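You operate a simulated robot arm through the tools that you are given. There is no shell and no other tool.

You run a simulated two-armed robot. Do the job below in one go: nothing can be reset, and whatever is moved stays where it is left.

Task
Clear the chiller's NO FLOW fault and set it to 19 C.
Fine: switch off, open the blue hose lever, switch on again.

The check looks at the end state, three seconds after you hand in, the way a careful person would. Anything else that was tipped, shoved, dropped, spilled or broken makes it a failure.

Robot
Two 7-joint arms with two-finger grippers on one trunk, hanging from a carriage that runs on a gantry, over the field with the corners [45, 183], [-82.7, 193], [-103.7, -76.2], [23.9, -86.2] (x, y) and turns from -26 to 662 degrees about z. Base frame: it is fixed where the carriage stands at the start and does not move with it; the origin is on the floor, on the carriage's upright axis, x ahead of it, y to its left, z up. Readings come in cm, degrees, newtons and seconds.
The left shoulder is at the start at [4, 15.8, 71.3], the right one opposite. With the tool pointing down near the work surface each hand reaches from about 20 to 60 cm from the robot's upright axis, wherever it stands, measured 20 degrees to its own side. Places, roughly: blue hose lever [80, -20, 70]; chiller down key [50, -20, 60]; chiller panel [50, -10, 60]; chiller switch [50, -30, 60]; chiller up key [50, -20, 60]; drain button [40, -30, 20]; red hose lever [80, -30, 70]. Payload 1.96 kg a hand.
The TCP of each hand is the grasp point between the finger pads, 2 cm short of the fingertips. In the tool frame z runs along the fingers and y along their closing line. Largest opening 7.2 cm; the body of the gripper starts 3.8 cm behind the TCP.
Orientation is that of the tool frame in the base frame, as a unit quaternion [x, y, z, w]. With the fingers straight down and closing along the base's y, the tool's x points along the base's -x, its y along +y and its z along -z.

Tools
- The arms move only by the tool nudge_tool. It takes "left_increments", "right_increments" or both (then of equal length, played together; a hand with none holds still); each is a list of rows, each a list of 7 numbers: the shift along the base's x, y, z in mm, then the turn, a rotation vector about the base's x, y, z in degrees, then the closure, from 0 (fully open) to 1 (shut). In form: [[dx, dy, dz, rx, ry, rz, jaw], ...]. A call has 1 to 20 rows; each row is the pose to reach, as a shift and turn from the pose commanded when the call began. Rows are played at 5 a second. More than 5 cm and 8.6 degrees between two rows, or a gripper value outside its range, and nothing of the call is played. A pose out of reach is approached as far as the arm can. The call stops where the force on the tool passes 40 N (or 10 N more than at its start, if that is more) or the arm is blocked; 0.2 s more then pass. Each finger travels about 4.5 cm/s and halts on what it meets, pressing with about 34 N; the grip force reading is that of the motor and also rises with nothing between the fingers. The clock runs only during rows and for 0.2 s after the last one: add rows that repeat a pose to give the fingers time. It gives the time, the measured TCP pose, the force on the tool (base axes), the opening and the grip force at its end, in the units of the frame above (readings bear some noise), with the torque about the TCP (base axes, N m) and any sound that the robot's microphone picked up.
- Cameras (640 x 400 px; columns grow to the right, rows downward): "scene" is now at [22.36, -5.68, 108]; the picture's right is [-0.59, -0.81, 0.00], its down [-0.56, 0.40, -0.73] and it looks along [0.59, -0.43, -0.69] (base axes); focal length 214 px, centre (320, 200). "left" rides on the left gripper at [7.1, -1.9, -8.2] in its tool frame; the picture's right is [0.26, 0.97, 0.00], its down [-0.67, 0.18, -0.72] and it looks along [-0.69, 0.19, 0.70] (tool axes); focal length 280 px, centre (320, 200). "right" rides on the right gripper at [7.1, 1.9, -8.2] in its tool frame; the picture's right is [-0.26, 0.97, 0.00], its down [-0.67, -0.18, -0.72] and it looks along [-0.69, -0.19, 0.70] (tool axes); focal length 280 px, centre (320, 200). There is no depth. A picture from a camera that has moved, and an enlarged one, comes with that camera's place and axes in the base frame and with its lens. The place of the scene camera against the robot may be out by one fixed shift of up to 1.8 cm in any direction.
- camera(camera): a new picture of that camera. The clock stands still meanwhile.
- slide_trunk(by): slides the trunk up (or, below 0, down) by that many cm; the arms and the scene camera ride with it, the base frame stays. It gives what a move gives, with no picture.
- base_move(legs): drives the robot by 1 to 6 legs, each [ahead, left, turn to the left] in cm, cm and degrees, along the robot's own axes; the way and the turn of a leg run together, so that a leg with both is an arc; at most 150 cm and 180 degrees a leg. The arms and the cameras ride along, it lands a little off, and it stops where it bumps. It keeps to its track: a leg is cut to what the track allows. It gives what a move gives.
- head_to(pan, tilt): turns the head with the scene camera to pan (to the left, within 86 degrees either way) and tilt (down, from -29 to 69), counted from straight ahead of the robot. It gives what a move gives.
- close_up(camera, box): a new picture of the part [left, top, right, bottom] of that camera's present view, enlarged. The clock stands still meanwhile.
- close_job(): hands the job in; it is judged then, once.

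Nothing tells you exact positions but the pictures and the camera data. Unless the task says otherwise, let go and move clear before handing in.

The tools are called after "Call:" as a command line: name --argument value ..., lists and objects as JSON in quotes. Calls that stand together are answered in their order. nudge_tool: Moves the arms, as the interface text tells. Its arguments: {"type":"object","properties":{"left_increments":{"type":"array","items":{"type":"array","items":{"type":"number"}}},"right_increments":{"type":"array","items":{"type":"array","items":{"type":"number"}}}},"required":[]} The other tools are called the same way: slide_trunk (by) slides the trunk up or down; base_move (legs) drives the base; head_to (pan, tilt) turns the head that bears the scene camera; camera (camera) takes a picture; close_up (camera, box) takes an enlarged picture of a part of a camera's view; close_job () hands the job in.

At the start:

```text
time_s: 0.0
left_position: [25.16, -1.39, 86.17]
left_ee_rot: [0.004, 1.0, 0.021, -0.009]
left_contact_force: [0.6, -0.5, -0.2]
left_wrist_torque: [0.01, 0.03, -0.03]
left_grip_width: 7.19
left_finger_force: 0.1
right_position: [28.16, -31.74, 83.95]
right_ee_rot: [-0.001, 1.0, 0.001, 0.0]
right_contact_force: [-0.6, -0.3, -1.1]
right_wrist_torque: [0.0, 0.02, 0.01]
right_grip_width: 7.22
right_finger_force: 0.1
trunk travel left (down, up): [-3.6, 80.4]
robot x, y, heading: [-0.07, -0.19, -0.3]
head pan, tilt: [-42.6, 68.8]
```

scene: 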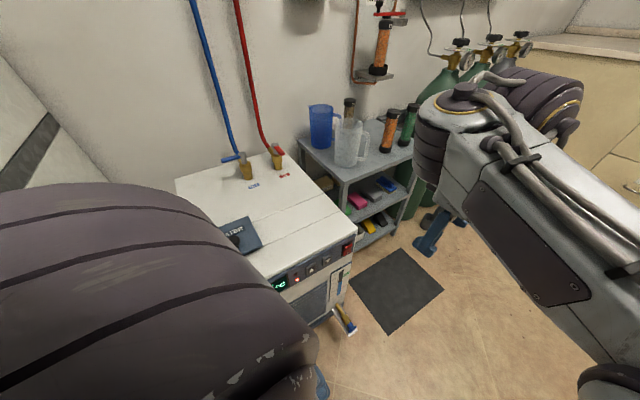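
right: 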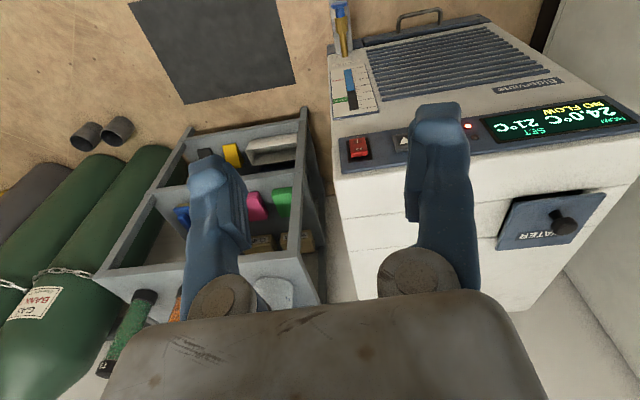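
left: 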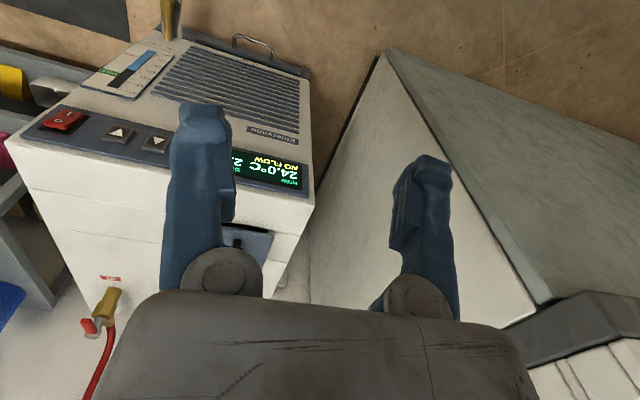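

I see the chiller with its panel on the front face (display NO FLOW, 24.0 C, SET 21 C), a red rocker switch at its right end, and the blue and red hose levers on top at the back. First I take enlarged views to read the panel, the switch and the levers.

Call:
close_up --camera "scene" --box '[160, 120, 360, 245]'

Call:
close_up --camera "scene" --box '[250, 220, 370, 340]'

Call:
close_up --camera "right" --box '[320, 0, 640, 200]'

Call:
close_up --camera "left" --box '[0, 0, 320, 200]'

```text
3.20 times, centred on (260, 182) of scene
camera zoom: at [22.36, -5.68, 108.0], right [-0.59, -0.81, 0.0], down [-0.56, 0.4, -0.73], along [0.59, -0.43, -0.69], focal length 686 px, centre (512, 256)
```

zoom: 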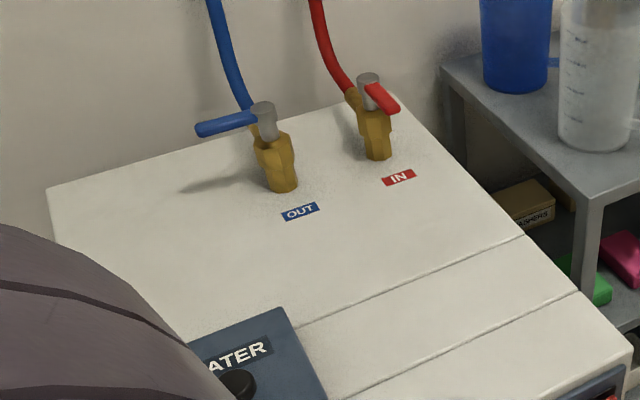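

```text
3.33 times, centred on (310, 280) of scene
camera zoom: at [22.36, -5.68, 108.0], right [-0.59, -0.81, 0.0], down [-0.56, 0.4, -0.73], along [0.59, -0.43, -0.69], focal length 715 px, centre (353, -67)
```

zoom: 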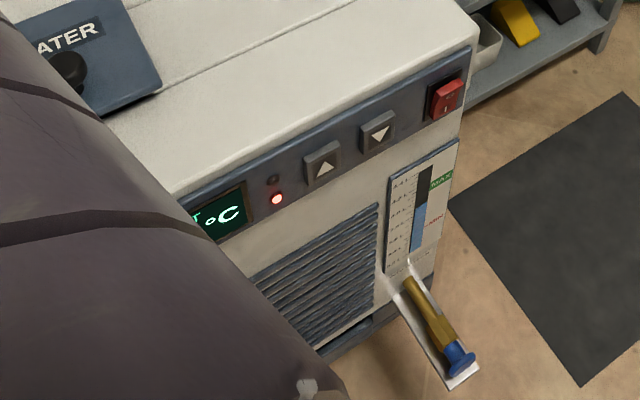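

```text
2.00 times, centred on (480, 100) of right
camera zoom: at [21.24, -29.88, 91.97], right [0.26, 0.97, 0.0], down [0.67, -0.18, 0.72], along [0.69, -0.19, -0.7], focal length 561 px, centre (0, 400)
```

zoom: 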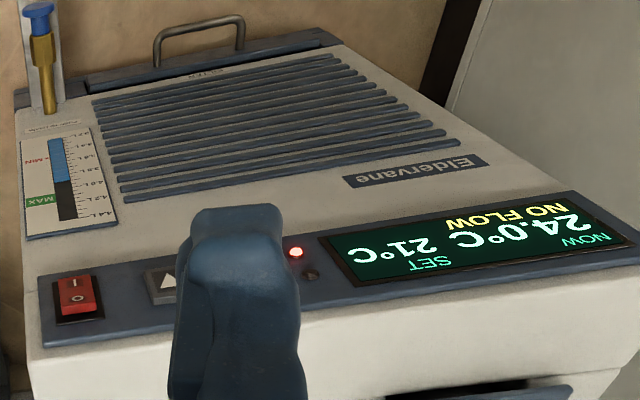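

```text
2.00 times, centred on (160, 100) of left
camera zoom: at [18.22, -3.64, 94.44], right [-0.25, 0.97, 0.04], down [0.69, 0.15, 0.71], along [0.68, 0.21, -0.7], focal length 561 px, centre (640, 400)
```

zoom: 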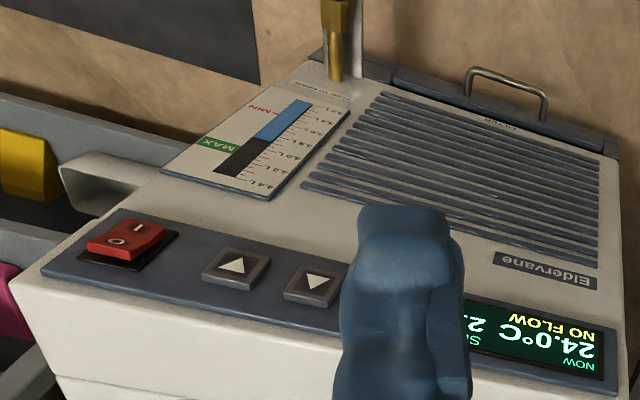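

The panel reads from the switch inward: red rocker (I at the bottom, O at the top in reality), then ▼, then ▲, LED, display. By triangulation the switch is about [44.8, -30.7, 59] and ▼ about [45.9, -24.6, 58.5]; the blue valve is about [86, -21, 71] with its lever crosswise. I zoom in further before moving.

Call:
close_up --camera "right" --box '[330, 110, 430, 175]'

Call:
close_up --camera "left" --box '[20, 90, 180, 190]'

Call:
close_up --camera "scene" --box '[210, 135, 300, 195]'

Call:
close_up --camera "left" --box '[60, 260, 140, 350]'

Call:
close_up --camera "scene" --box '[310, 230, 370, 275]'

```text
6.15 times, centred on (380, 142) of right
camera zoom: at [21.24, -29.88, 91.97], right [0.26, 0.97, 0.0], down [0.67, -0.18, 0.72], along [0.69, -0.19, -0.7], focal length 1726 px, centre (-49, 554)
```

zoom: 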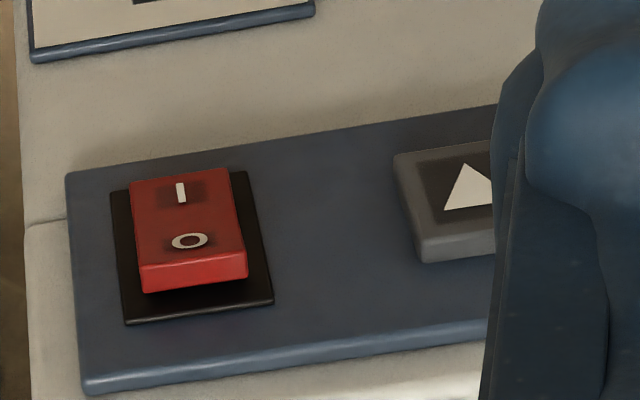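

```text
4.00 times, centred on (100, 140) of left
camera zoom: at [18.22, -3.64, 94.44], right [-0.25, 0.97, 0.04], down [0.69, 0.15, 0.71], along [0.68, 0.21, -0.7], focal length 1122 px, centre (1200, 440)
```

zoom: 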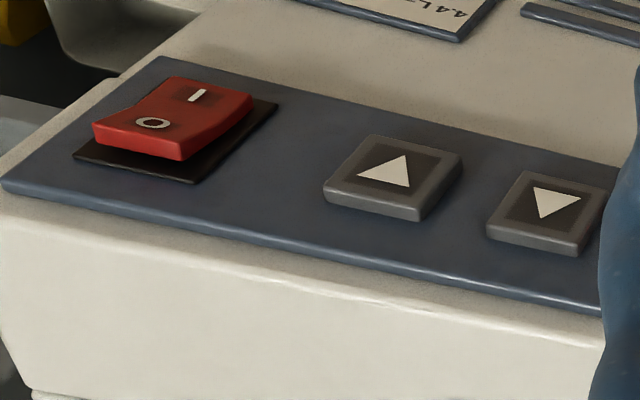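

```text
6.67 times, centred on (255, 165) of scene
camera zoom: at [22.36, -5.68, 108.0], right [-0.59, -0.81, 0.0], down [-0.56, 0.4, -0.73], along [0.59, -0.43, -0.69], focal length 1430 px, centre (753, 433)
```

zoom: 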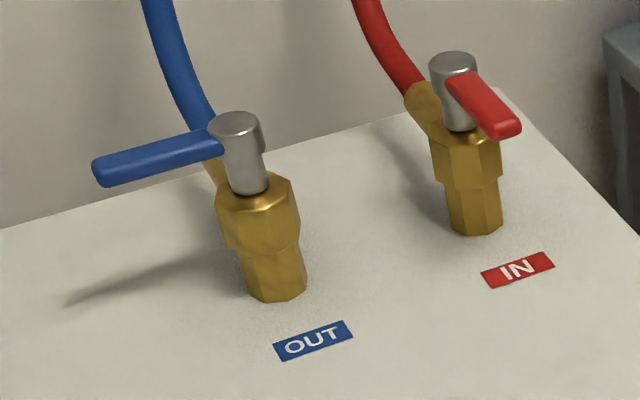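

```text
4.44 times, centred on (100, 305) of left
camera zoom: at [18.22, -3.64, 94.44], right [-0.25, 0.97, 0.04], down [0.69, 0.15, 0.71], along [0.68, 0.21, -0.7], focal length 1246 px, centre (1298, -267)
```

zoom: 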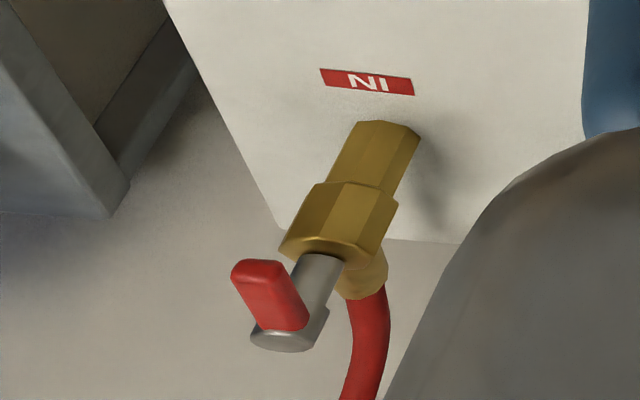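

```text
8.89 times, centred on (340, 252) of scene
camera zoom: at [22.36, -5.68, 108.0], right [-0.59, -0.81, 0.0], down [-0.56, 0.4, -0.73], along [0.59, -0.43, -0.69], focal length 1906 px, centre (142, -267)
```

zoom: 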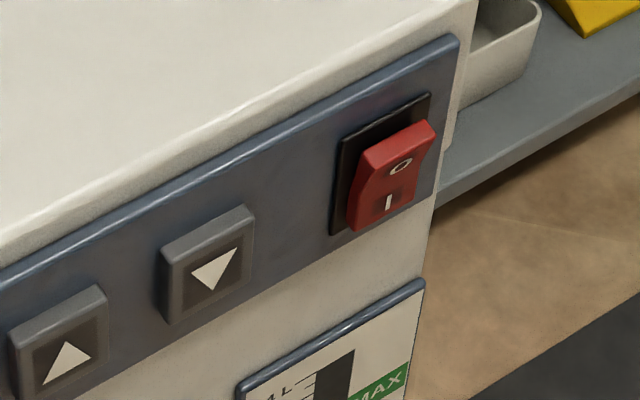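

The rocker is clearly ON (I, the lower half, pressed in; O, the upper half, standing out at about [44.6, -30.8, 59.9]). The red lever points to the front (open) and the blue one points left (closed), so the blue must turn a quarter turn towards the front. Before driving I look around with the head.

Call:
head_to --pan 30 --tilt 45

Call:
camera --camera "scene"

Call:
head_to --pan -80 --tilt 40

Call:
camera --camera "scene"

Call:
head_to --pan -15 --tilt 35

Call:
camera --camera "scene"

```text
time_s: 1.4
left_position: [25.2, -1.56, 86.24]
left_ee_rot: [0.005, 1.0, 0.02, -0.009]
left_contact_force: [0.7, 0.5, 0.6]
left_wrist_torque: [0.01, 0.0, -0.01]
left_grip_width: 7.21
left_finger_force: 0.1
right_position: [28.23, -31.69, 83.89]
right_ee_rot: [0.0, 1.0, 0.0, 0.0]
right_contact_force: [1.1, 0.0, -0.4]
right_wrist_torque: [-0.03, -0.02, -0.03]
right_grip_width: 7.2
right_finger_force: 0.1
trunk travel left (down, up): [-3.6, 80.4]
robot x, y, heading: [-0.24, -0.11, 0.2]
head pan, tilt: [30.0, 45.0]
```

```text
taken
camera scene: at [22.72, 3.24, 107.76], right [0.5, -0.87, 0.0], down [-0.61, -0.35, -0.71], along [0.61, 0.35, -0.71], focal length 214 px, centre (320, 200)
```

scene: 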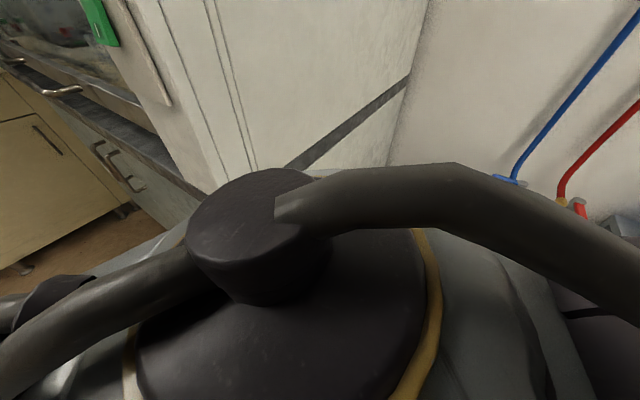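

```text
time_s: 3.3
left_position: [25.19, -1.35, 86.26]
left_ee_rot: [0.005, 1.0, 0.019, -0.008]
left_contact_force: [-0.2, -0.9, -0.2]
left_wrist_torque: [0.0, -0.01, 0.02]
left_grip_width: 7.21
left_finger_force: 0.0
right_position: [28.18, -31.73, 83.98]
right_ee_rot: [0.0, 1.0, 0.0, 0.0]
right_contact_force: [0.4, 0.7, 0.2]
right_wrist_torque: [-0.02, -0.02, 0.04]
right_grip_width: 7.18
right_finger_force: 0.0
trunk travel left (down, up): [-3.6, 80.4]
robot x, y, heading: [-0.39, 0.04, 0.2]
head pan, tilt: [-80.0, 40.0]
```

```text
taken
camera scene: at [17.16, -9.2, 108.49], right [-0.98, -0.17, 0.0], down [-0.11, 0.63, -0.77], along [0.13, -0.75, -0.64], focal length 214 px, centre (320, 200)
```

scene: 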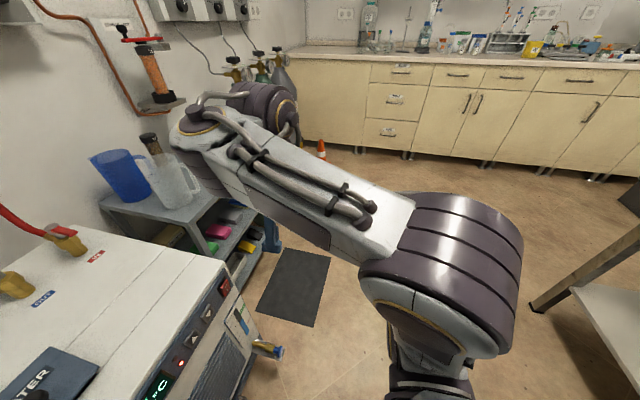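

```text
time_s: 4.7
left_position: [25.18, -1.51, 86.14]
left_ee_rot: [0.004, 1.0, 0.02, -0.009]
left_contact_force: [0.6, -0.5, -0.4]
left_wrist_torque: [0.0, 0.01, -0.01]
left_grip_width: 7.19
left_finger_force: 0.1
right_position: [28.06, -31.74, 83.98]
right_ee_rot: [0.0, 1.0, -0.001, 0.0]
right_contact_force: [0.2, -0.1, 0.4]
right_wrist_torque: [-0.02, -0.01, -0.01]
right_grip_width: 7.23
right_finger_force: 0.0
trunk travel left (down, up): [-3.6, 80.4]
robot x, y, heading: [-0.33, 0.17, -0.0]
head pan, tilt: [-15.0, 35.0]
```

```text
taken
camera scene: at [24.18, -3.11, 109.25], right [-0.26, -0.97, 0.0], down [-0.55, 0.15, -0.82], along [0.79, -0.21, -0.57], focal length 214 px, centre (320, 200)
```

scene: 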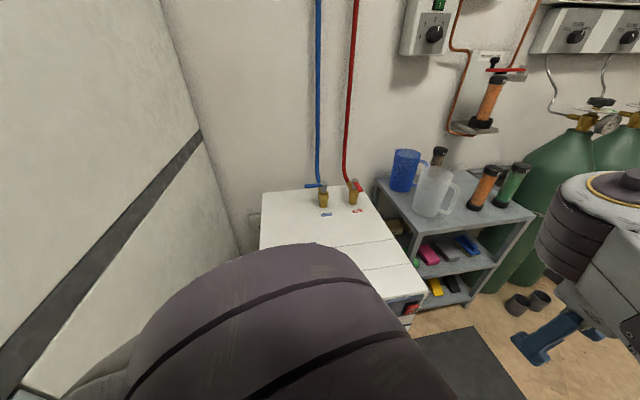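

To the left stands a tall white cabinet, to the right a shelf cart with jugs and columns, and behind there is only a table far off. I back the robot off by 14 cm so the right arm has room to point forward at the panel, and turn the head to the panel.

Call:
base_move --legs '[[-14, 0, 0]]'

Call:
head_to --pan -30 --tilt 50

Call:
camera --camera "scene"

Call:
camera --camera "right"

Call:
camera --camera "left"

```text
time_s: 6.0
left_position: [11.26, -1.31, 86.1]
left_ee_rot: [0.004, 1.0, 0.02, -0.01]
left_contact_force: [0.1, -0.3, 0.0]
left_wrist_torque: [-0.04, 0.02, 0.0]
left_grip_width: 7.18
left_finger_force: 0.0
right_position: [14.2, -31.76, 83.88]
right_ee_rot: [-0.001, 1.0, 0.0, 0.0]
right_contact_force: [-0.5, -1.0, 0.3]
right_wrist_torque: [-0.01, 0.02, 0.0]
right_grip_width: 7.2
right_finger_force: 0.1
trunk travel left (down, up): [-3.6, 80.4]
robot x, y, heading: [-13.81, -0.01, -0.1]
head pan, tilt: [-15.0, 35.0]
```

```text
time_s: 6.8
left_position: [11.16, -1.45, 86.01]
left_ee_rot: [0.006, 1.0, 0.025, -0.011]
left_contact_force: [0.4, 0.1, -0.4]
left_wrist_torque: [-0.01, 0.01, 0.02]
left_grip_width: 7.2
left_finger_force: 0.1
right_position: [14.28, -31.69, 83.81]
right_ee_rot: [-0.001, 1.0, 0.0, 0.0]
right_contact_force: [0.2, -0.5, -0.8]
right_wrist_torque: [0.03, 0.0, 0.0]
right_grip_width: 7.21
right_finger_force: 0.0
trunk travel left (down, up): [-3.6, 80.4]
robot x, y, heading: [-14.08, -0.05, 0.2]
head pan, tilt: [-30.0, 50.0]
```

```text
taken
camera scene: at [8.81, -4.58, 107.55], right [-0.47, -0.88, 0.0], down [-0.64, 0.34, -0.69], along [0.61, -0.32, -0.73], focal length 214 px, centre (320, 200)
```

scene: 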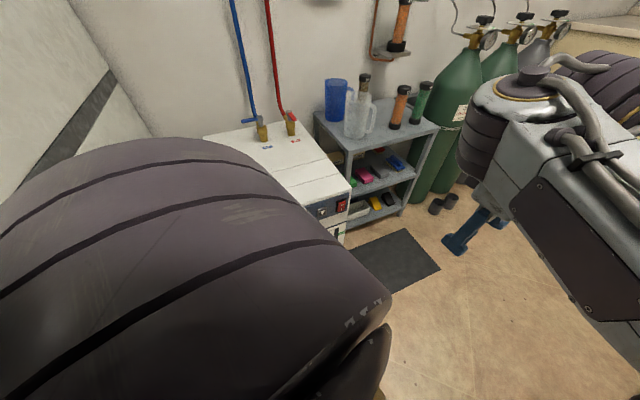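

```text
taken
camera right: at [7.36, -29.85, 91.97], right [0.26, 0.97, 0.0], down [0.67, -0.18, 0.72], along [0.69, -0.19, -0.7], focal length 280 px, centre (320, 200)
```

right: 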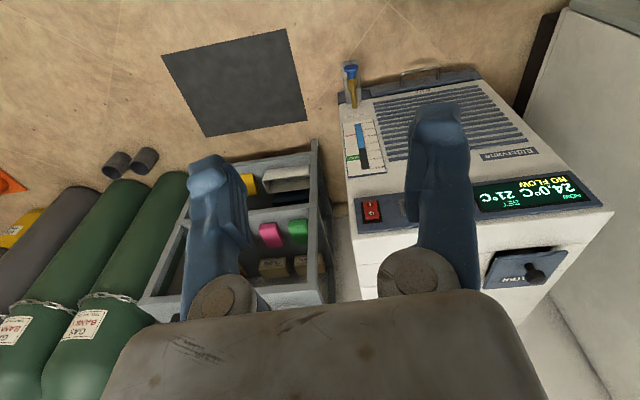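

```text
taken
camera left: at [4.25, -3.77, 94.19], right [-0.25, 0.97, 0.05], down [0.69, 0.14, 0.71], along [0.68, 0.21, -0.7], focal length 280 px, centre (320, 200)
```

left: 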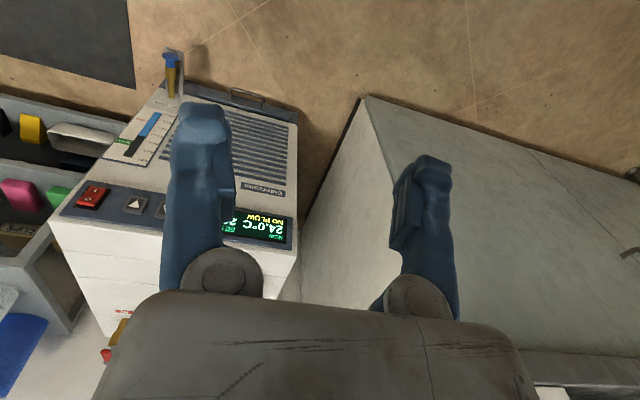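

The left hand's camera gives a good view of the panel, so I close its fingers to clear the view. I close the right gripper and swing the right hand to point forward and down to about [26, -31.7, 66], still well short of the panel.

Call:
nudge_tool --right_increments '[[0, 0, 0, 0, -8, 0, 0.5], [10, 0, -20, 0, -16, 0, 1], [25, 0, -40, 0, -24, 0, 1], [40, 0, -60, 0, -32, 0, 1], [60, 0, -90, 0, -40, 0, 1], [80, 0, -120, 0, -48, 0, 1], [100, 0, -150, 0, -56, 0, 1], [120, 0, -180, 0, -64, 0, 1], [120, 0, -180, 0, -64, 0, 1]]' --left_increments '[[0, 0, 0, 0, 0, 0, 0.5], [0, 0, 0, 0, 0, 0, 1], [0, 0, 0, 0, 0, 0, 1], [0, 0, 0, 0, 0, 0, 1], [0, 0, 0, 0, 0, 0, 1], [0, 0, 0, 0, 0, 0, 1], [0, 0, 0, 0, 0, 0, 1], [0, 0, 0, 0, 0, 0, 1], [0, 0, 0, 0, 0, 0, 1]]'

Call:
camera --camera "left"

Call:
camera --camera "right"

Call:
camera --camera "scene"

```text
time_s: 8.8
left_position: [11.11, -1.39, 85.99]
left_ee_rot: [0.005, 1.0, 0.024, -0.012]
left_contact_force: [0.0, -0.6, -0.7]
left_wrist_torque: [0.03, -0.03, -0.03]
left_grip_width: 0.0
left_finger_force: 29.8
right_position: [26.28, -31.74, 66.04]
right_ee_rot: [0.0, 0.848, 0.0, 0.531]
right_contact_force: [-0.7, 0.2, 0.2]
right_wrist_torque: [-0.01, -0.06, -0.01]
right_grip_width: 0.0
right_finger_force: 29.5
right hand out of reach, approached as far as the arm can: row 1, 2, 3, 4, 5
trunk travel left (down, up): [-3.6, 80.4]
robot x, y, heading: [-13.79, 0.24, -0.0]
head pan, tilt: [-30.0, 50.0]
```

```text
taken
camera left: at [4.24, -3.77, 94.18], right [-0.25, 0.97, 0.05], down [0.69, 0.14, 0.71], along [0.68, 0.21, -0.71], focal length 280 px, centre (320, 200)
```

left: 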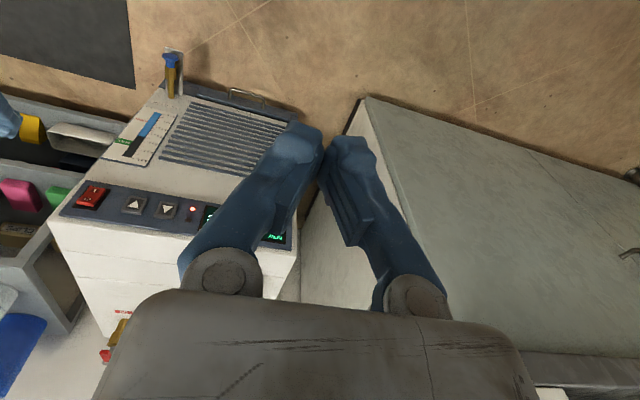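

```text
taken
camera right: at [15.97, -29.78, 63.12], right [0.11, 0.97, 0.24], down [-0.35, -0.18, 0.92], along [0.93, -0.19, 0.32], focal length 280 px, centre (320, 200)
```

right: 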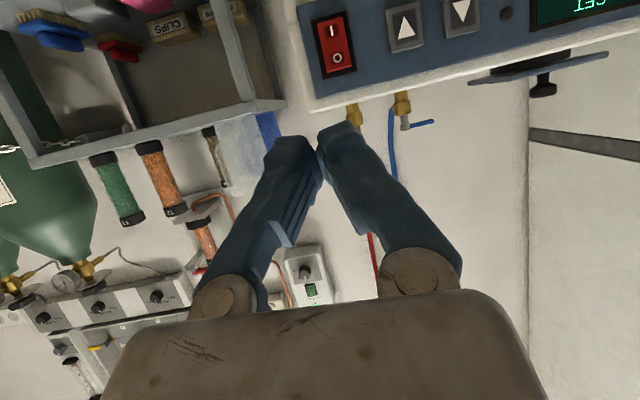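

```text
taken
camera scene: at [8.72, -4.67, 107.52], right [-0.48, -0.88, 0.0], down [-0.64, 0.35, -0.69], along [0.6, -0.33, -0.73], focal length 214 px, centre (320, 200)
```

scene: 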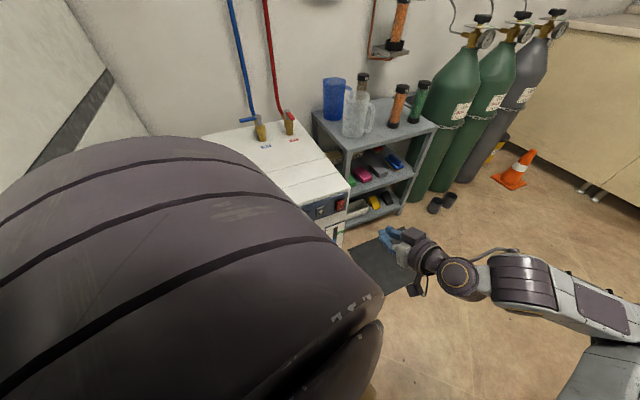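

The hand points forward and the rays from both hand cameras agree: O at about [44.6, -30.8, 59.8]. I now bring the closed fingertips about 2.5 cm in front of the O half.

Call:
nudge_tool --right_increments '[[30, 2, -15, 0, 0, -1, 1], [60, 5, -30, 0, 0, -2, 1], [90, 8, -45, 0, 0, -4, 1], [115, 10, -55, 0, 0, -5, 1], [133, 11, -56, 0, 0, -5, 1], [133, 11, -56, 0, 0, -5, 1]]'

Call:
camera --camera "left"

Call:
camera --camera "right"

Call:
camera --camera "scene"

```text
time_s: 10.2
left_position: [11.26, -1.38, 85.96]
left_ee_rot: [0.005, 1.0, 0.024, -0.012]
left_contact_force: [-0.4, 0.6, 0.6]
left_wrist_torque: [-0.01, 0.0, 0.0]
left_grip_width: 0.02
left_finger_force: 29.7
right_position: [39.48, -30.51, 60.42]
right_ee_rot: [0.037, 0.847, -0.024, 0.529]
right_contact_force: [-1.0, 0.5, -0.1]
right_wrist_torque: [0.01, 0.01, -0.02]
right_grip_width: 0.0
right_finger_force: 30.2
trunk travel left (down, up): [-3.6, 80.4]
robot x, y, heading: [-14.17, -0.4, -0.2]
head pan, tilt: [-30.0, 50.0]
```

```text
taken
camera left: at [4.27, -3.72, 94.18], right [-0.25, 0.97, 0.05], down [0.69, 0.14, 0.71], along [0.67, 0.21, -0.71], focal length 280 px, centre (320, 200)
```

left: 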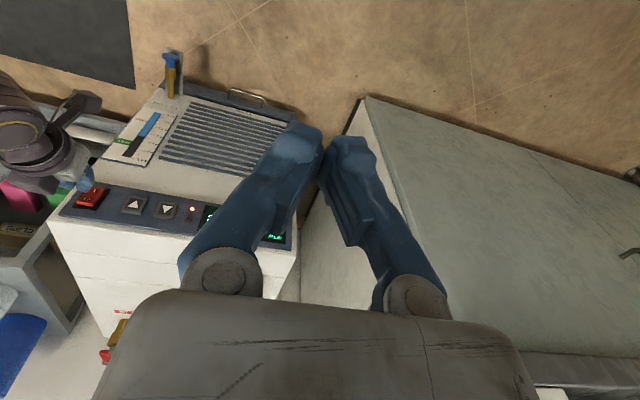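

```text
taken
camera right: at [29.47, -27.81, 57.46], right [0.2, 0.95, 0.23], down [-0.36, -0.15, 0.92], along [0.91, -0.27, 0.31], focal length 280 px, centre (320, 200)
```

right: 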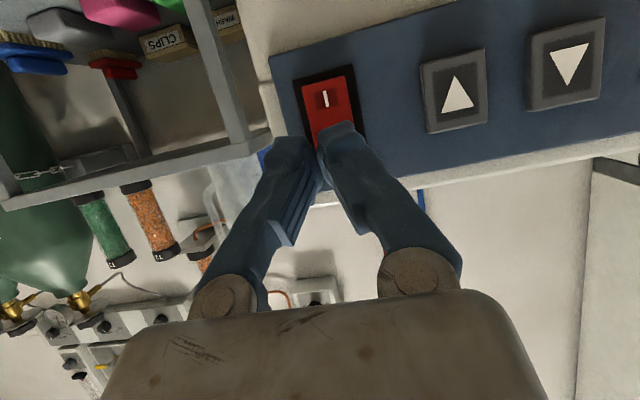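

```text
taken
camera scene: at [8.72, -4.65, 107.52], right [-0.48, -0.88, 0.0], down [-0.64, 0.35, -0.69], along [0.6, -0.33, -0.73], focal length 214 px, centre (320, 200)
```

scene: 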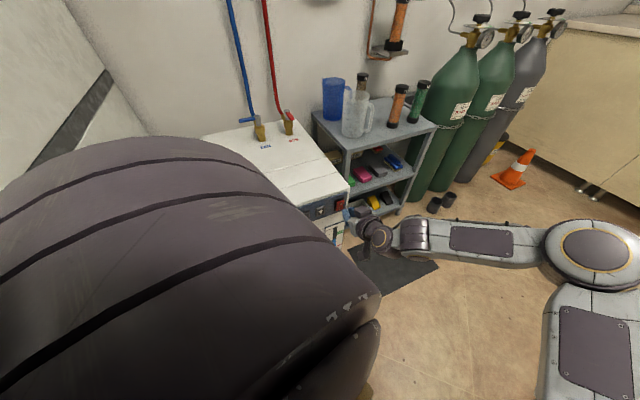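

The closed fingertips are centred on the rocker's O half with about 3 cm still to go. I press straight in, in small steps.

Call:
nudge_tool --right_increments '[[15, -1, 0, 0, 0, 0, 1], [24, -2, 0, 0, 0, 0, 1], [28, -2, 0, 0, 0, 0, 1], [30, -2, 0, 0, 0, 0, 1], [32, -2, 0, 0, 0, 0, 1], [34, -3, 0, 0, 0, 0, 1]]'

Call:
close_up --camera "left" --box '[20, 130, 220, 255]'

Call:
camera --camera "right"

```text
time_s: 11.6
left_position: [11.21, -1.35, 85.98]
left_ee_rot: [0.004, 1.0, 0.023, -0.012]
left_contact_force: [0.6, 0.5, -0.4]
left_wrist_torque: [0.0, 0.02, 0.03]
left_grip_width: 0.0
left_finger_force: 29.6
right_position: [42.99, -30.92, 60.38]
right_ee_rot: [0.036, 0.847, -0.023, 0.529]
right_contact_force: [-0.3, -1.1, 0.6]
right_wrist_torque: [-0.01, 0.04, 0.0]
right_grip_width: 0.0
right_finger_force: 29.3
trunk travel left (down, up): [-3.6, 80.4]
robot x, y, heading: [-14.02, -0.04, 0.2]
head pan, tilt: [-30.0, 50.0]
```

```text
3.20 times, centred on (120, 192) of left
camera zoom: at [4.33, -3.7, 94.2], right [-0.25, 0.97, 0.05], down [0.69, 0.14, 0.71], along [0.68, 0.21, -0.71], focal length 897 px, centre (960, 224)
```

zoom: 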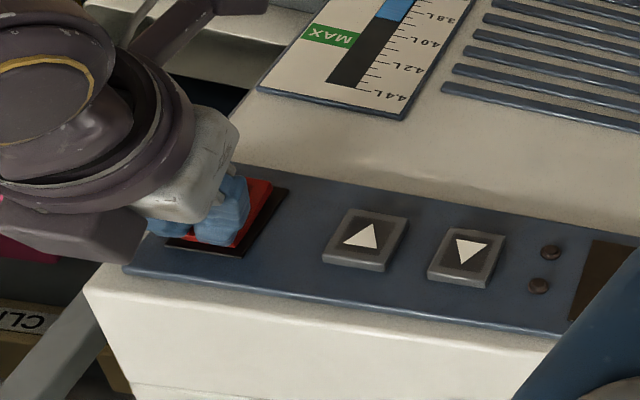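

```text
taken
camera right: at [32.92, -28.17, 57.48], right [0.2, 0.95, 0.23], down [-0.36, -0.15, 0.92], along [0.91, -0.27, 0.31], focal length 280 px, centre (320, 200)
```

right: 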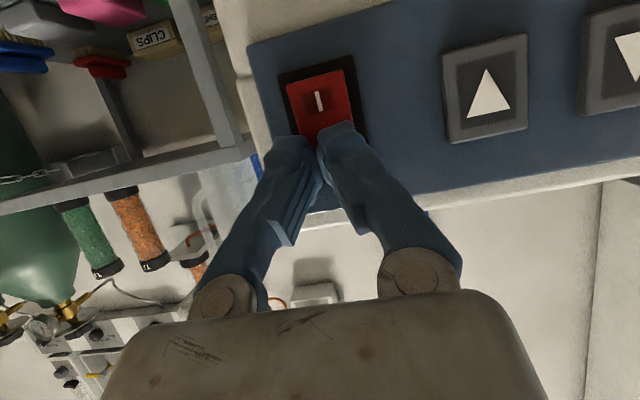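

The red LED and the display have gone dark, so the switch has flipped to O. I back the right hand away and look to confirm.

Call:
nudge_tool --right_increments '[[-30, 3, 0, 0, 0, 0, 1], [-70, 5, 10, 0, 0, 0, 1], [-110, 5, 30, 0, 0, 0, 1], [-140, 0, 60, 0, 0, 0, 1], [-140, 0, 60, 0, 0, 0, 1]]'

Call:
close_up --camera "left" --box '[20, 130, 220, 255]'

Call:
camera --camera "right"

Call:
close_up --camera "scene" --box '[210, 100, 360, 200]'

```text
time_s: 12.8
left_position: [11.25, -1.26, 85.9]
left_ee_rot: [0.005, 1.0, 0.024, -0.012]
left_contact_force: [-0.5, -0.2, -0.2]
left_wrist_torque: [0.0, -0.02, -0.03]
left_grip_width: 0.0
left_finger_force: 29.5
right_position: [29.01, -30.96, 66.56]
right_ee_rot: [0.037, 0.847, -0.022, 0.53]
right_contact_force: [-0.6, 0.1, 0.1]
right_wrist_torque: [-0.01, 0.03, 0.0]
right_grip_width: 0.0
right_finger_force: 29.4
trunk travel left (down, up): [-3.6, 80.4]
robot x, y, heading: [-13.73, 0.06, 0.1]
head pan, tilt: [-30.0, 50.0]
```

```text
3.20 times, centred on (120, 192) of left
camera zoom: at [4.36, -3.64, 94.2], right [-0.25, 0.97, 0.05], down [0.69, 0.14, 0.71], along [0.68, 0.21, -0.71], focal length 897 px, centre (960, 224)
```

zoom: 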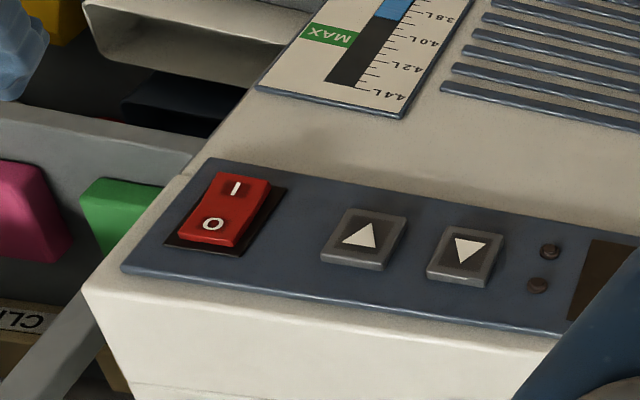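

```text
taken
camera right: at [18.83, -28.22, 63.65], right [0.2, 0.95, 0.24], down [-0.36, -0.15, 0.92], along [0.91, -0.27, 0.31], focal length 280 px, centre (320, 200)
```

right: 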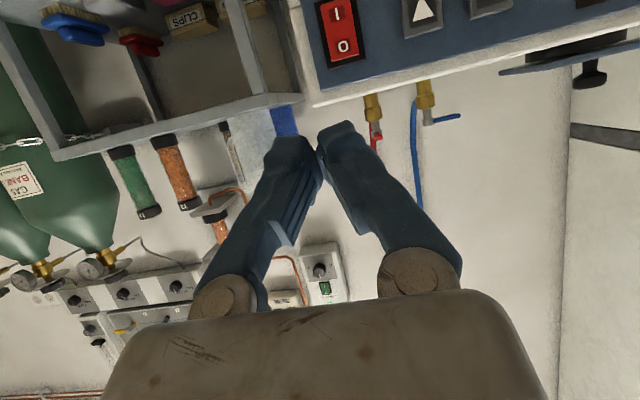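

```text
4.00 times, centred on (285, 150) of scene
camera zoom: at [8.8, -4.62, 107.54], right [-0.48, -0.88, 0.0], down [-0.64, 0.35, -0.69], along [0.6, -0.33, -0.73], focal length 858 px, centre (460, 400)
```

zoom: 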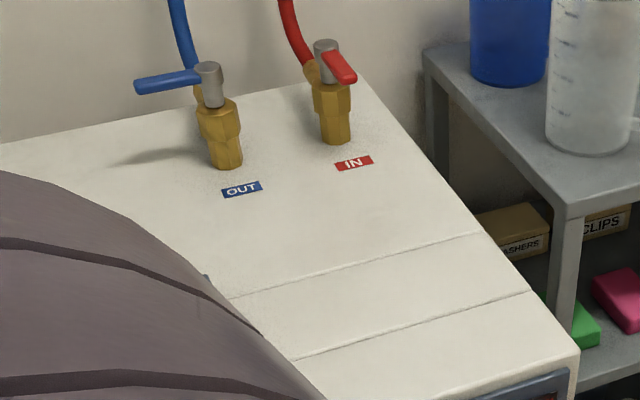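

The chiller is off: O is pressed in, and the LED and display are dark. Next is the blue lever. I raise the trunk by 20 cm so everything clears the chiller top, then drive forward in stages.

Call:
slide_trunk --by 20

Call:
base_move --legs '[[24, 0, 0]]'

Call:
camera --camera "scene"

Call:
camera --camera "right"

Call:
camera --camera "left"

```text
time_s: 15.0
left_position: [11.23, -1.26, 105.95]
left_ee_rot: [0.005, 1.0, 0.024, -0.012]
left_contact_force: [0.3, 0.6, -0.5]
left_wrist_torque: [-0.03, 0.03, -0.01]
left_grip_width: 0.01
left_finger_force: 29.8
right_position: [28.92, -31.07, 86.45]
right_ee_rot: [0.036, 0.847, -0.023, 0.53]
right_contact_force: [0.2, -0.5, 0.6]
right_wrist_torque: [-0.04, 0.02, 0.03]
right_grip_width: 0.0
right_finger_force: 29.4
trunk travel left (down, up): [-23.6, 60.4]
robot x, y, heading: [-13.82, -0.1, 0.2]
head pan, tilt: [-30.0, 50.0]
```

```text
time_s: 16.7
left_position: [34.86, -1.11, 105.93]
left_ee_rot: [0.003, 1.0, 0.024, -0.012]
left_contact_force: [-0.6, -0.4, 1.2]
left_wrist_torque: [0.01, 0.02, -0.01]
left_grip_width: 0.0
left_finger_force: 29.6
right_position: [52.67, -30.93, 86.52]
right_ee_rot: [0.035, 0.847, -0.022, 0.53]
right_contact_force: [0.1, 0.4, -0.1]
right_wrist_torque: [0.0, 0.03, -0.02]
right_grip_width: 0.01
right_finger_force: 29.8
trunk travel left (down, up): [-23.6, 60.4]
robot x, y, heading: [9.61, 0.07, 0.4]
head pan, tilt: [-30.0, 50.0]
```

```text
taken
camera scene: at [32.43, -4.58, 127.56], right [-0.48, -0.88, 0.0], down [-0.64, 0.35, -0.69], along [0.6, -0.33, -0.73], focal length 214 px, centre (320, 200)
```

scene: 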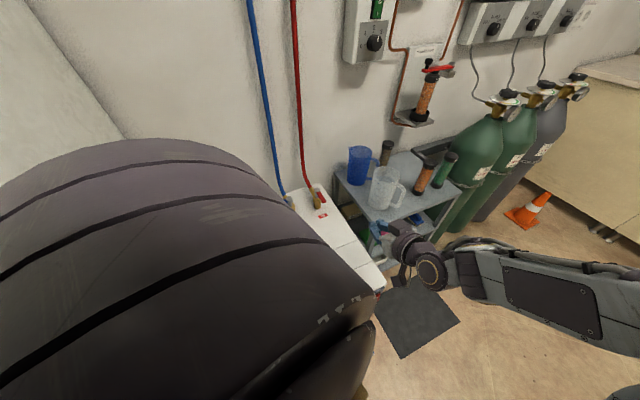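

```text
taken
camera right: at [42.57, -28.15, 83.63], right [0.19, 0.95, 0.23], down [-0.36, -0.15, 0.92], along [0.91, -0.26, 0.32], focal length 280 px, centre (320, 200)
```

right: 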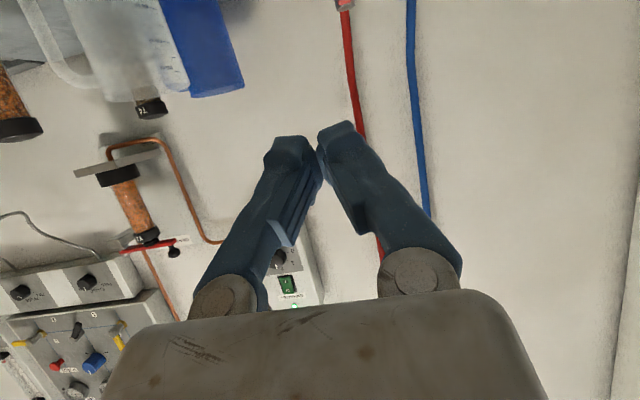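

```text
taken
camera left: at [28.01, -3.58, 114.22], right [-0.26, 0.97, 0.05], down [0.69, 0.15, 0.71], along [0.67, 0.22, -0.71], focal length 280 px, centre (320, 200)
```

left: 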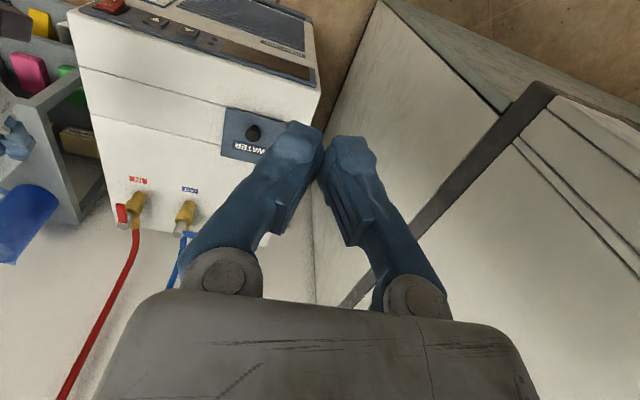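

The way is clear: the right hand is at 86 cm height over the chiller top and the jugs are further right. I drive the rest of the way forward and turn the left hand a little so its camera sees the blue lever.

Call:
base_move --legs '[[19, 0, 0]]'

Call:
nudge_tool --left_increments '[[0, 10, 0, 0, 0, 6, 1], [0, 20, 0, 0, 0, 12, 1], [0, 20, 0, 0, 0, 12, 1]]'

Call:
camera --camera "left"

Call:
camera --camera "right"

Call:
camera --camera "scene"

```text
time_s: 18.3
left_position: [50.14, -2.51, 105.26]
left_ee_rot: [0.001, 0.999, 0.024, -0.021]
left_contact_force: [0.3, 1.0, -0.2]
left_wrist_torque: [0.02, 0.01, 0.0]
left_grip_width: 0.0
left_finger_force: 29.9
right_position: [68.23, -31.99, 86.22]
right_ee_rot: [0.027, 0.851, -0.024, 0.524]
right_contact_force: [0.9, -0.2, 0.6]
right_wrist_torque: [-0.01, 0.01, 0.03]
right_grip_width: 0.0
right_finger_force: 29.5
trunk travel left (down, up): [-23.6, 60.4]
robot x, y, heading: [27.16, 0.04, 0.6]
head pan, tilt: [-30.0, 50.0]
stopped in leg 1: the robot was blocked; the commanded pose is now the measured one
```

```text
time_s: 19.3
left_position: [51.06, -2.05, 105.25]
left_ee_rot: [-0.102, 0.994, 0.028, -0.017]
left_contact_force: [0.3, 0.2, 0.0]
left_wrist_torque: [0.0, 0.02, -0.02]
left_grip_width: 0.0
left_finger_force: 29.0
right_position: [69.18, -33.1, 86.85]
right_ee_rot: [0.026, 0.849, -0.028, 0.527]
right_contact_force: [-0.1, 0.7, -0.8]
right_wrist_torque: [-0.03, -0.01, -0.05]
right_grip_width: 0.0
right_finger_force: 30.3
trunk travel left (down, up): [-23.6, 60.4]
robot x, y, heading: [27.1, -0.37, 0.5]
head pan, tilt: [-30.0, 50.0]
stopped in row 3 (left hand): the arm was blocked; the commanded pose is now the measured one
```

```text
taken
camera left: at [44.68, -5.85, 113.54], right [-0.45, 0.89, 0.06], down [0.65, 0.28, 0.71], along [0.61, 0.36, -0.71], focal length 280 px, centre (320, 200)
```

left: 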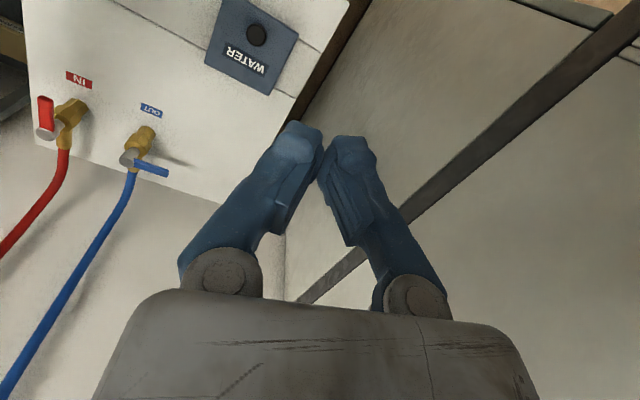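

```text
taken
camera right: at [59.12, -30.59, 83.86], right [0.19, 0.96, 0.22], down [-0.35, -0.14, 0.92], along [0.92, -0.25, 0.31], focal length 280 px, centre (320, 200)
```

right: 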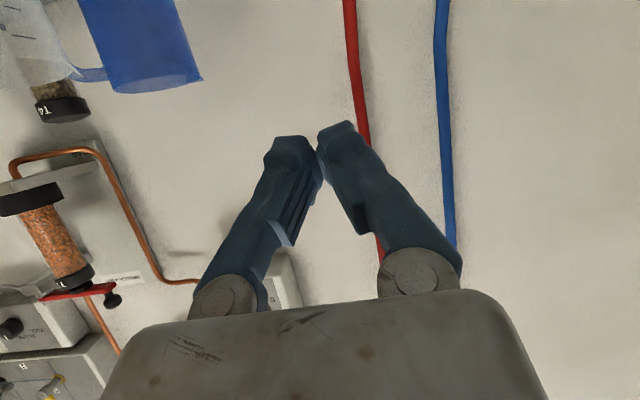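

```text
taken
camera scene: at [48.71, -6.37, 126.95], right [-0.49, -0.87, 0.02], down [-0.67, 0.36, -0.64], along [0.56, -0.33, -0.77], focal length 214 px, centre (320, 200)
```

scene: 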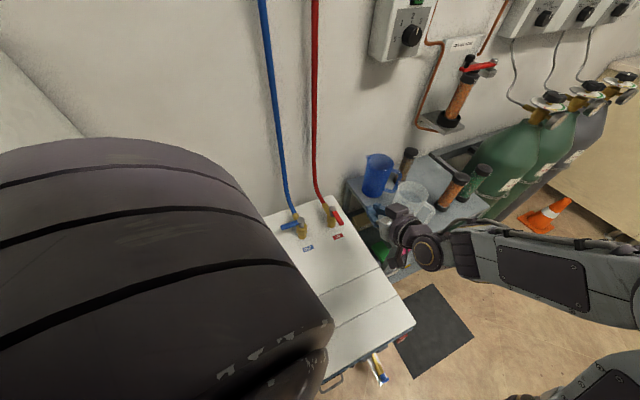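

The robot was blocked at x≈27 and the trunk is visibly strained, so something of it is touching — perhaps the left elbow or the trunk. I back off right away and look for what it met.

Call:
base_move --legs '[[-6, 0, 0]]'

Call:
camera --camera "scene"

Call:
camera --camera "left"

```text
time_s: 20.2
left_position: [45.93, 0.03, 105.62]
left_ee_rot: [-0.102, 0.994, 0.032, -0.014]
left_contact_force: [-1.7, 0.2, 1.1]
left_wrist_torque: [-0.09, -0.15, -0.02]
left_grip_width: 0.0
left_finger_force: 29.5
right_position: [64.29, -31.02, 86.67]
right_ee_rot: [0.031, 0.847, -0.021, 0.53]
right_contact_force: [-0.4, 1.1, 0.3]
right_wrist_torque: [-0.05, -0.02, -0.05]
right_grip_width: 0.02
right_finger_force: 29.7
trunk travel left (down, up): [-23.6, 60.4]
robot x, y, heading: [21.03, -0.3, 0.9]
head pan, tilt: [-30.0, 50.0]
```

```text
taken
camera scene: at [43.56, -4.79, 127.15], right [-0.49, -0.87, 0.0], down [-0.66, 0.37, -0.65], along [0.57, -0.32, -0.76], focal length 214 px, centre (320, 200)
```

scene: 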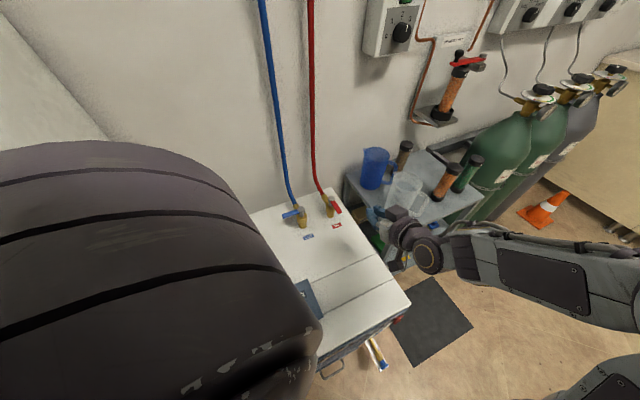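

```text
taken
camera left: at [39.68, -3.87, 113.76], right [-0.45, 0.89, 0.07], down [0.65, 0.27, 0.71], along [0.61, 0.37, -0.7], focal length 280 px, centre (320, 200)
```

left: 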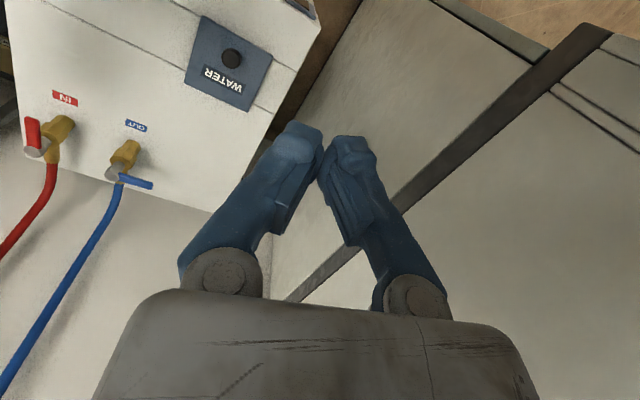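

I have backed clear and the hands sit properly again; the push came from the front left, so the left elbow most likely met the tall cabinet. I look left with the head to check it.

Call:
head_to --pan 60 --tilt 25

Call:
camera --camera "scene"

Call:
head_to --pan 84 --tilt 50

Call:
camera --camera "scene"

Call:
head_to --pan 5 --tilt 40

Call:
camera --camera "scene"

```text
time_s: 21.9
left_position: [45.88, 0.06, 105.71]
left_ee_rot: [-0.102, 0.994, 0.033, -0.013]
left_contact_force: [-0.6, -0.2, 0.2]
left_wrist_torque: [-0.03, 0.0, -0.01]
left_grip_width: 0.01
left_finger_force: 29.7
right_position: [64.22, -30.8, 86.63]
right_ee_rot: [0.03, 0.847, -0.02, 0.531]
right_contact_force: [-0.3, 0.1, 0.0]
right_wrist_torque: [-0.01, -0.04, 0.04]
right_grip_width: 0.0
right_finger_force: 29.6
trunk travel left (down, up): [-23.6, 60.4]
robot x, y, heading: [21.18, -0.25, 1.0]
head pan, tilt: [60.0, 25.0]
```

```text
taken
camera scene: at [41.24, 7.1, 130.79], right [0.87, -0.49, 0.0], down [-0.21, -0.37, -0.91], along [0.44, 0.79, -0.42], focal length 214 px, centre (320, 200)
```

scene: 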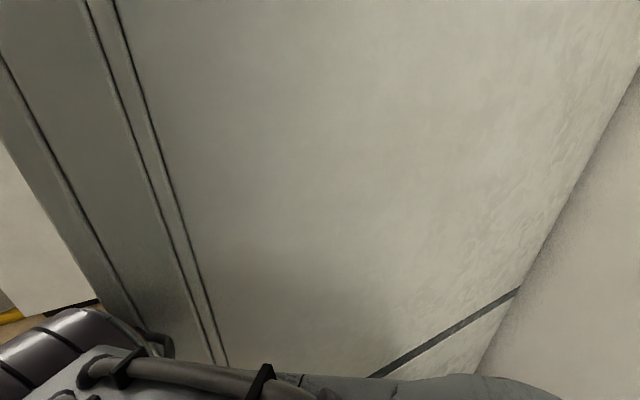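

```text
time_s: 22.8
left_position: [45.86, 0.13, 105.56]
left_ee_rot: [-0.102, 0.994, 0.033, -0.014]
left_contact_force: [0.1, -0.6, -0.2]
left_wrist_torque: [0.01, 0.0, 0.01]
left_grip_width: 0.02
left_finger_force: 29.8
right_position: [64.25, -30.77, 86.48]
right_ee_rot: [0.031, 0.846, -0.021, 0.531]
right_contact_force: [0.1, 0.2, -0.1]
right_wrist_torque: [0.0, 0.02, 0.03]
right_grip_width: 0.02
right_finger_force: 28.9
trunk travel left (down, up): [-23.6, 60.4]
robot x, y, heading: [21.04, -0.27, 0.8]
head pan, tilt: [84.0, 50.0]
```

```text
taken
camera scene: at [37.48, 6.77, 127.09], right [1.0, -0.1, 0.0], down [-0.08, -0.76, -0.65], along [0.06, 0.64, -0.76], focal length 214 px, centre (320, 200)
```

scene: 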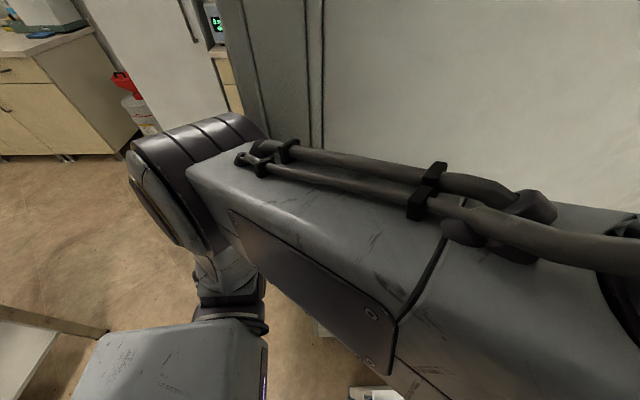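

```text
time_s: 24.3
left_position: [45.95, 0.06, 105.62]
left_ee_rot: [-0.103, 0.994, 0.033, -0.014]
left_contact_force: [0.5, -0.1, 0.1]
left_wrist_torque: [-0.03, 0.02, 0.0]
left_grip_width: 0.0
left_finger_force: 29.2
right_position: [64.3, -30.99, 86.67]
right_ee_rot: [0.031, 0.847, -0.021, 0.53]
right_contact_force: [-0.2, -1.0, -0.1]
right_wrist_torque: [0.0, 0.01, 0.04]
right_grip_width: 0.01
right_finger_force: 29.5
trunk travel left (down, up): [-23.6, 60.4]
robot x, y, heading: [21.03, -0.44, 0.7]
head pan, tilt: [5.0, 40.0]
```

```text
taken
camera scene: at [45.23, -0.13, 128.46], right [0.1, -0.99, 0.0], down [-0.64, -0.07, -0.77], along [0.76, 0.08, -0.64], focal length 214 px, centre (320, 200)
```

scene: 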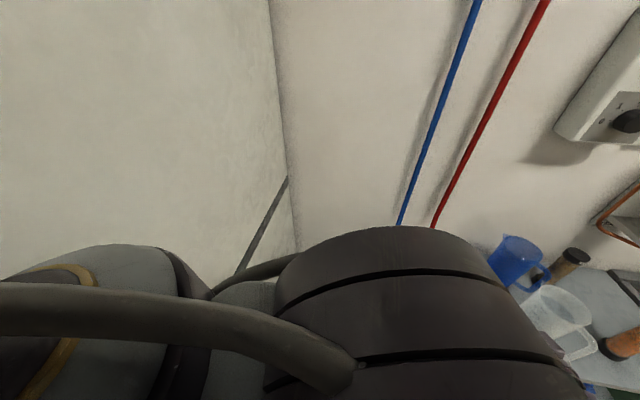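

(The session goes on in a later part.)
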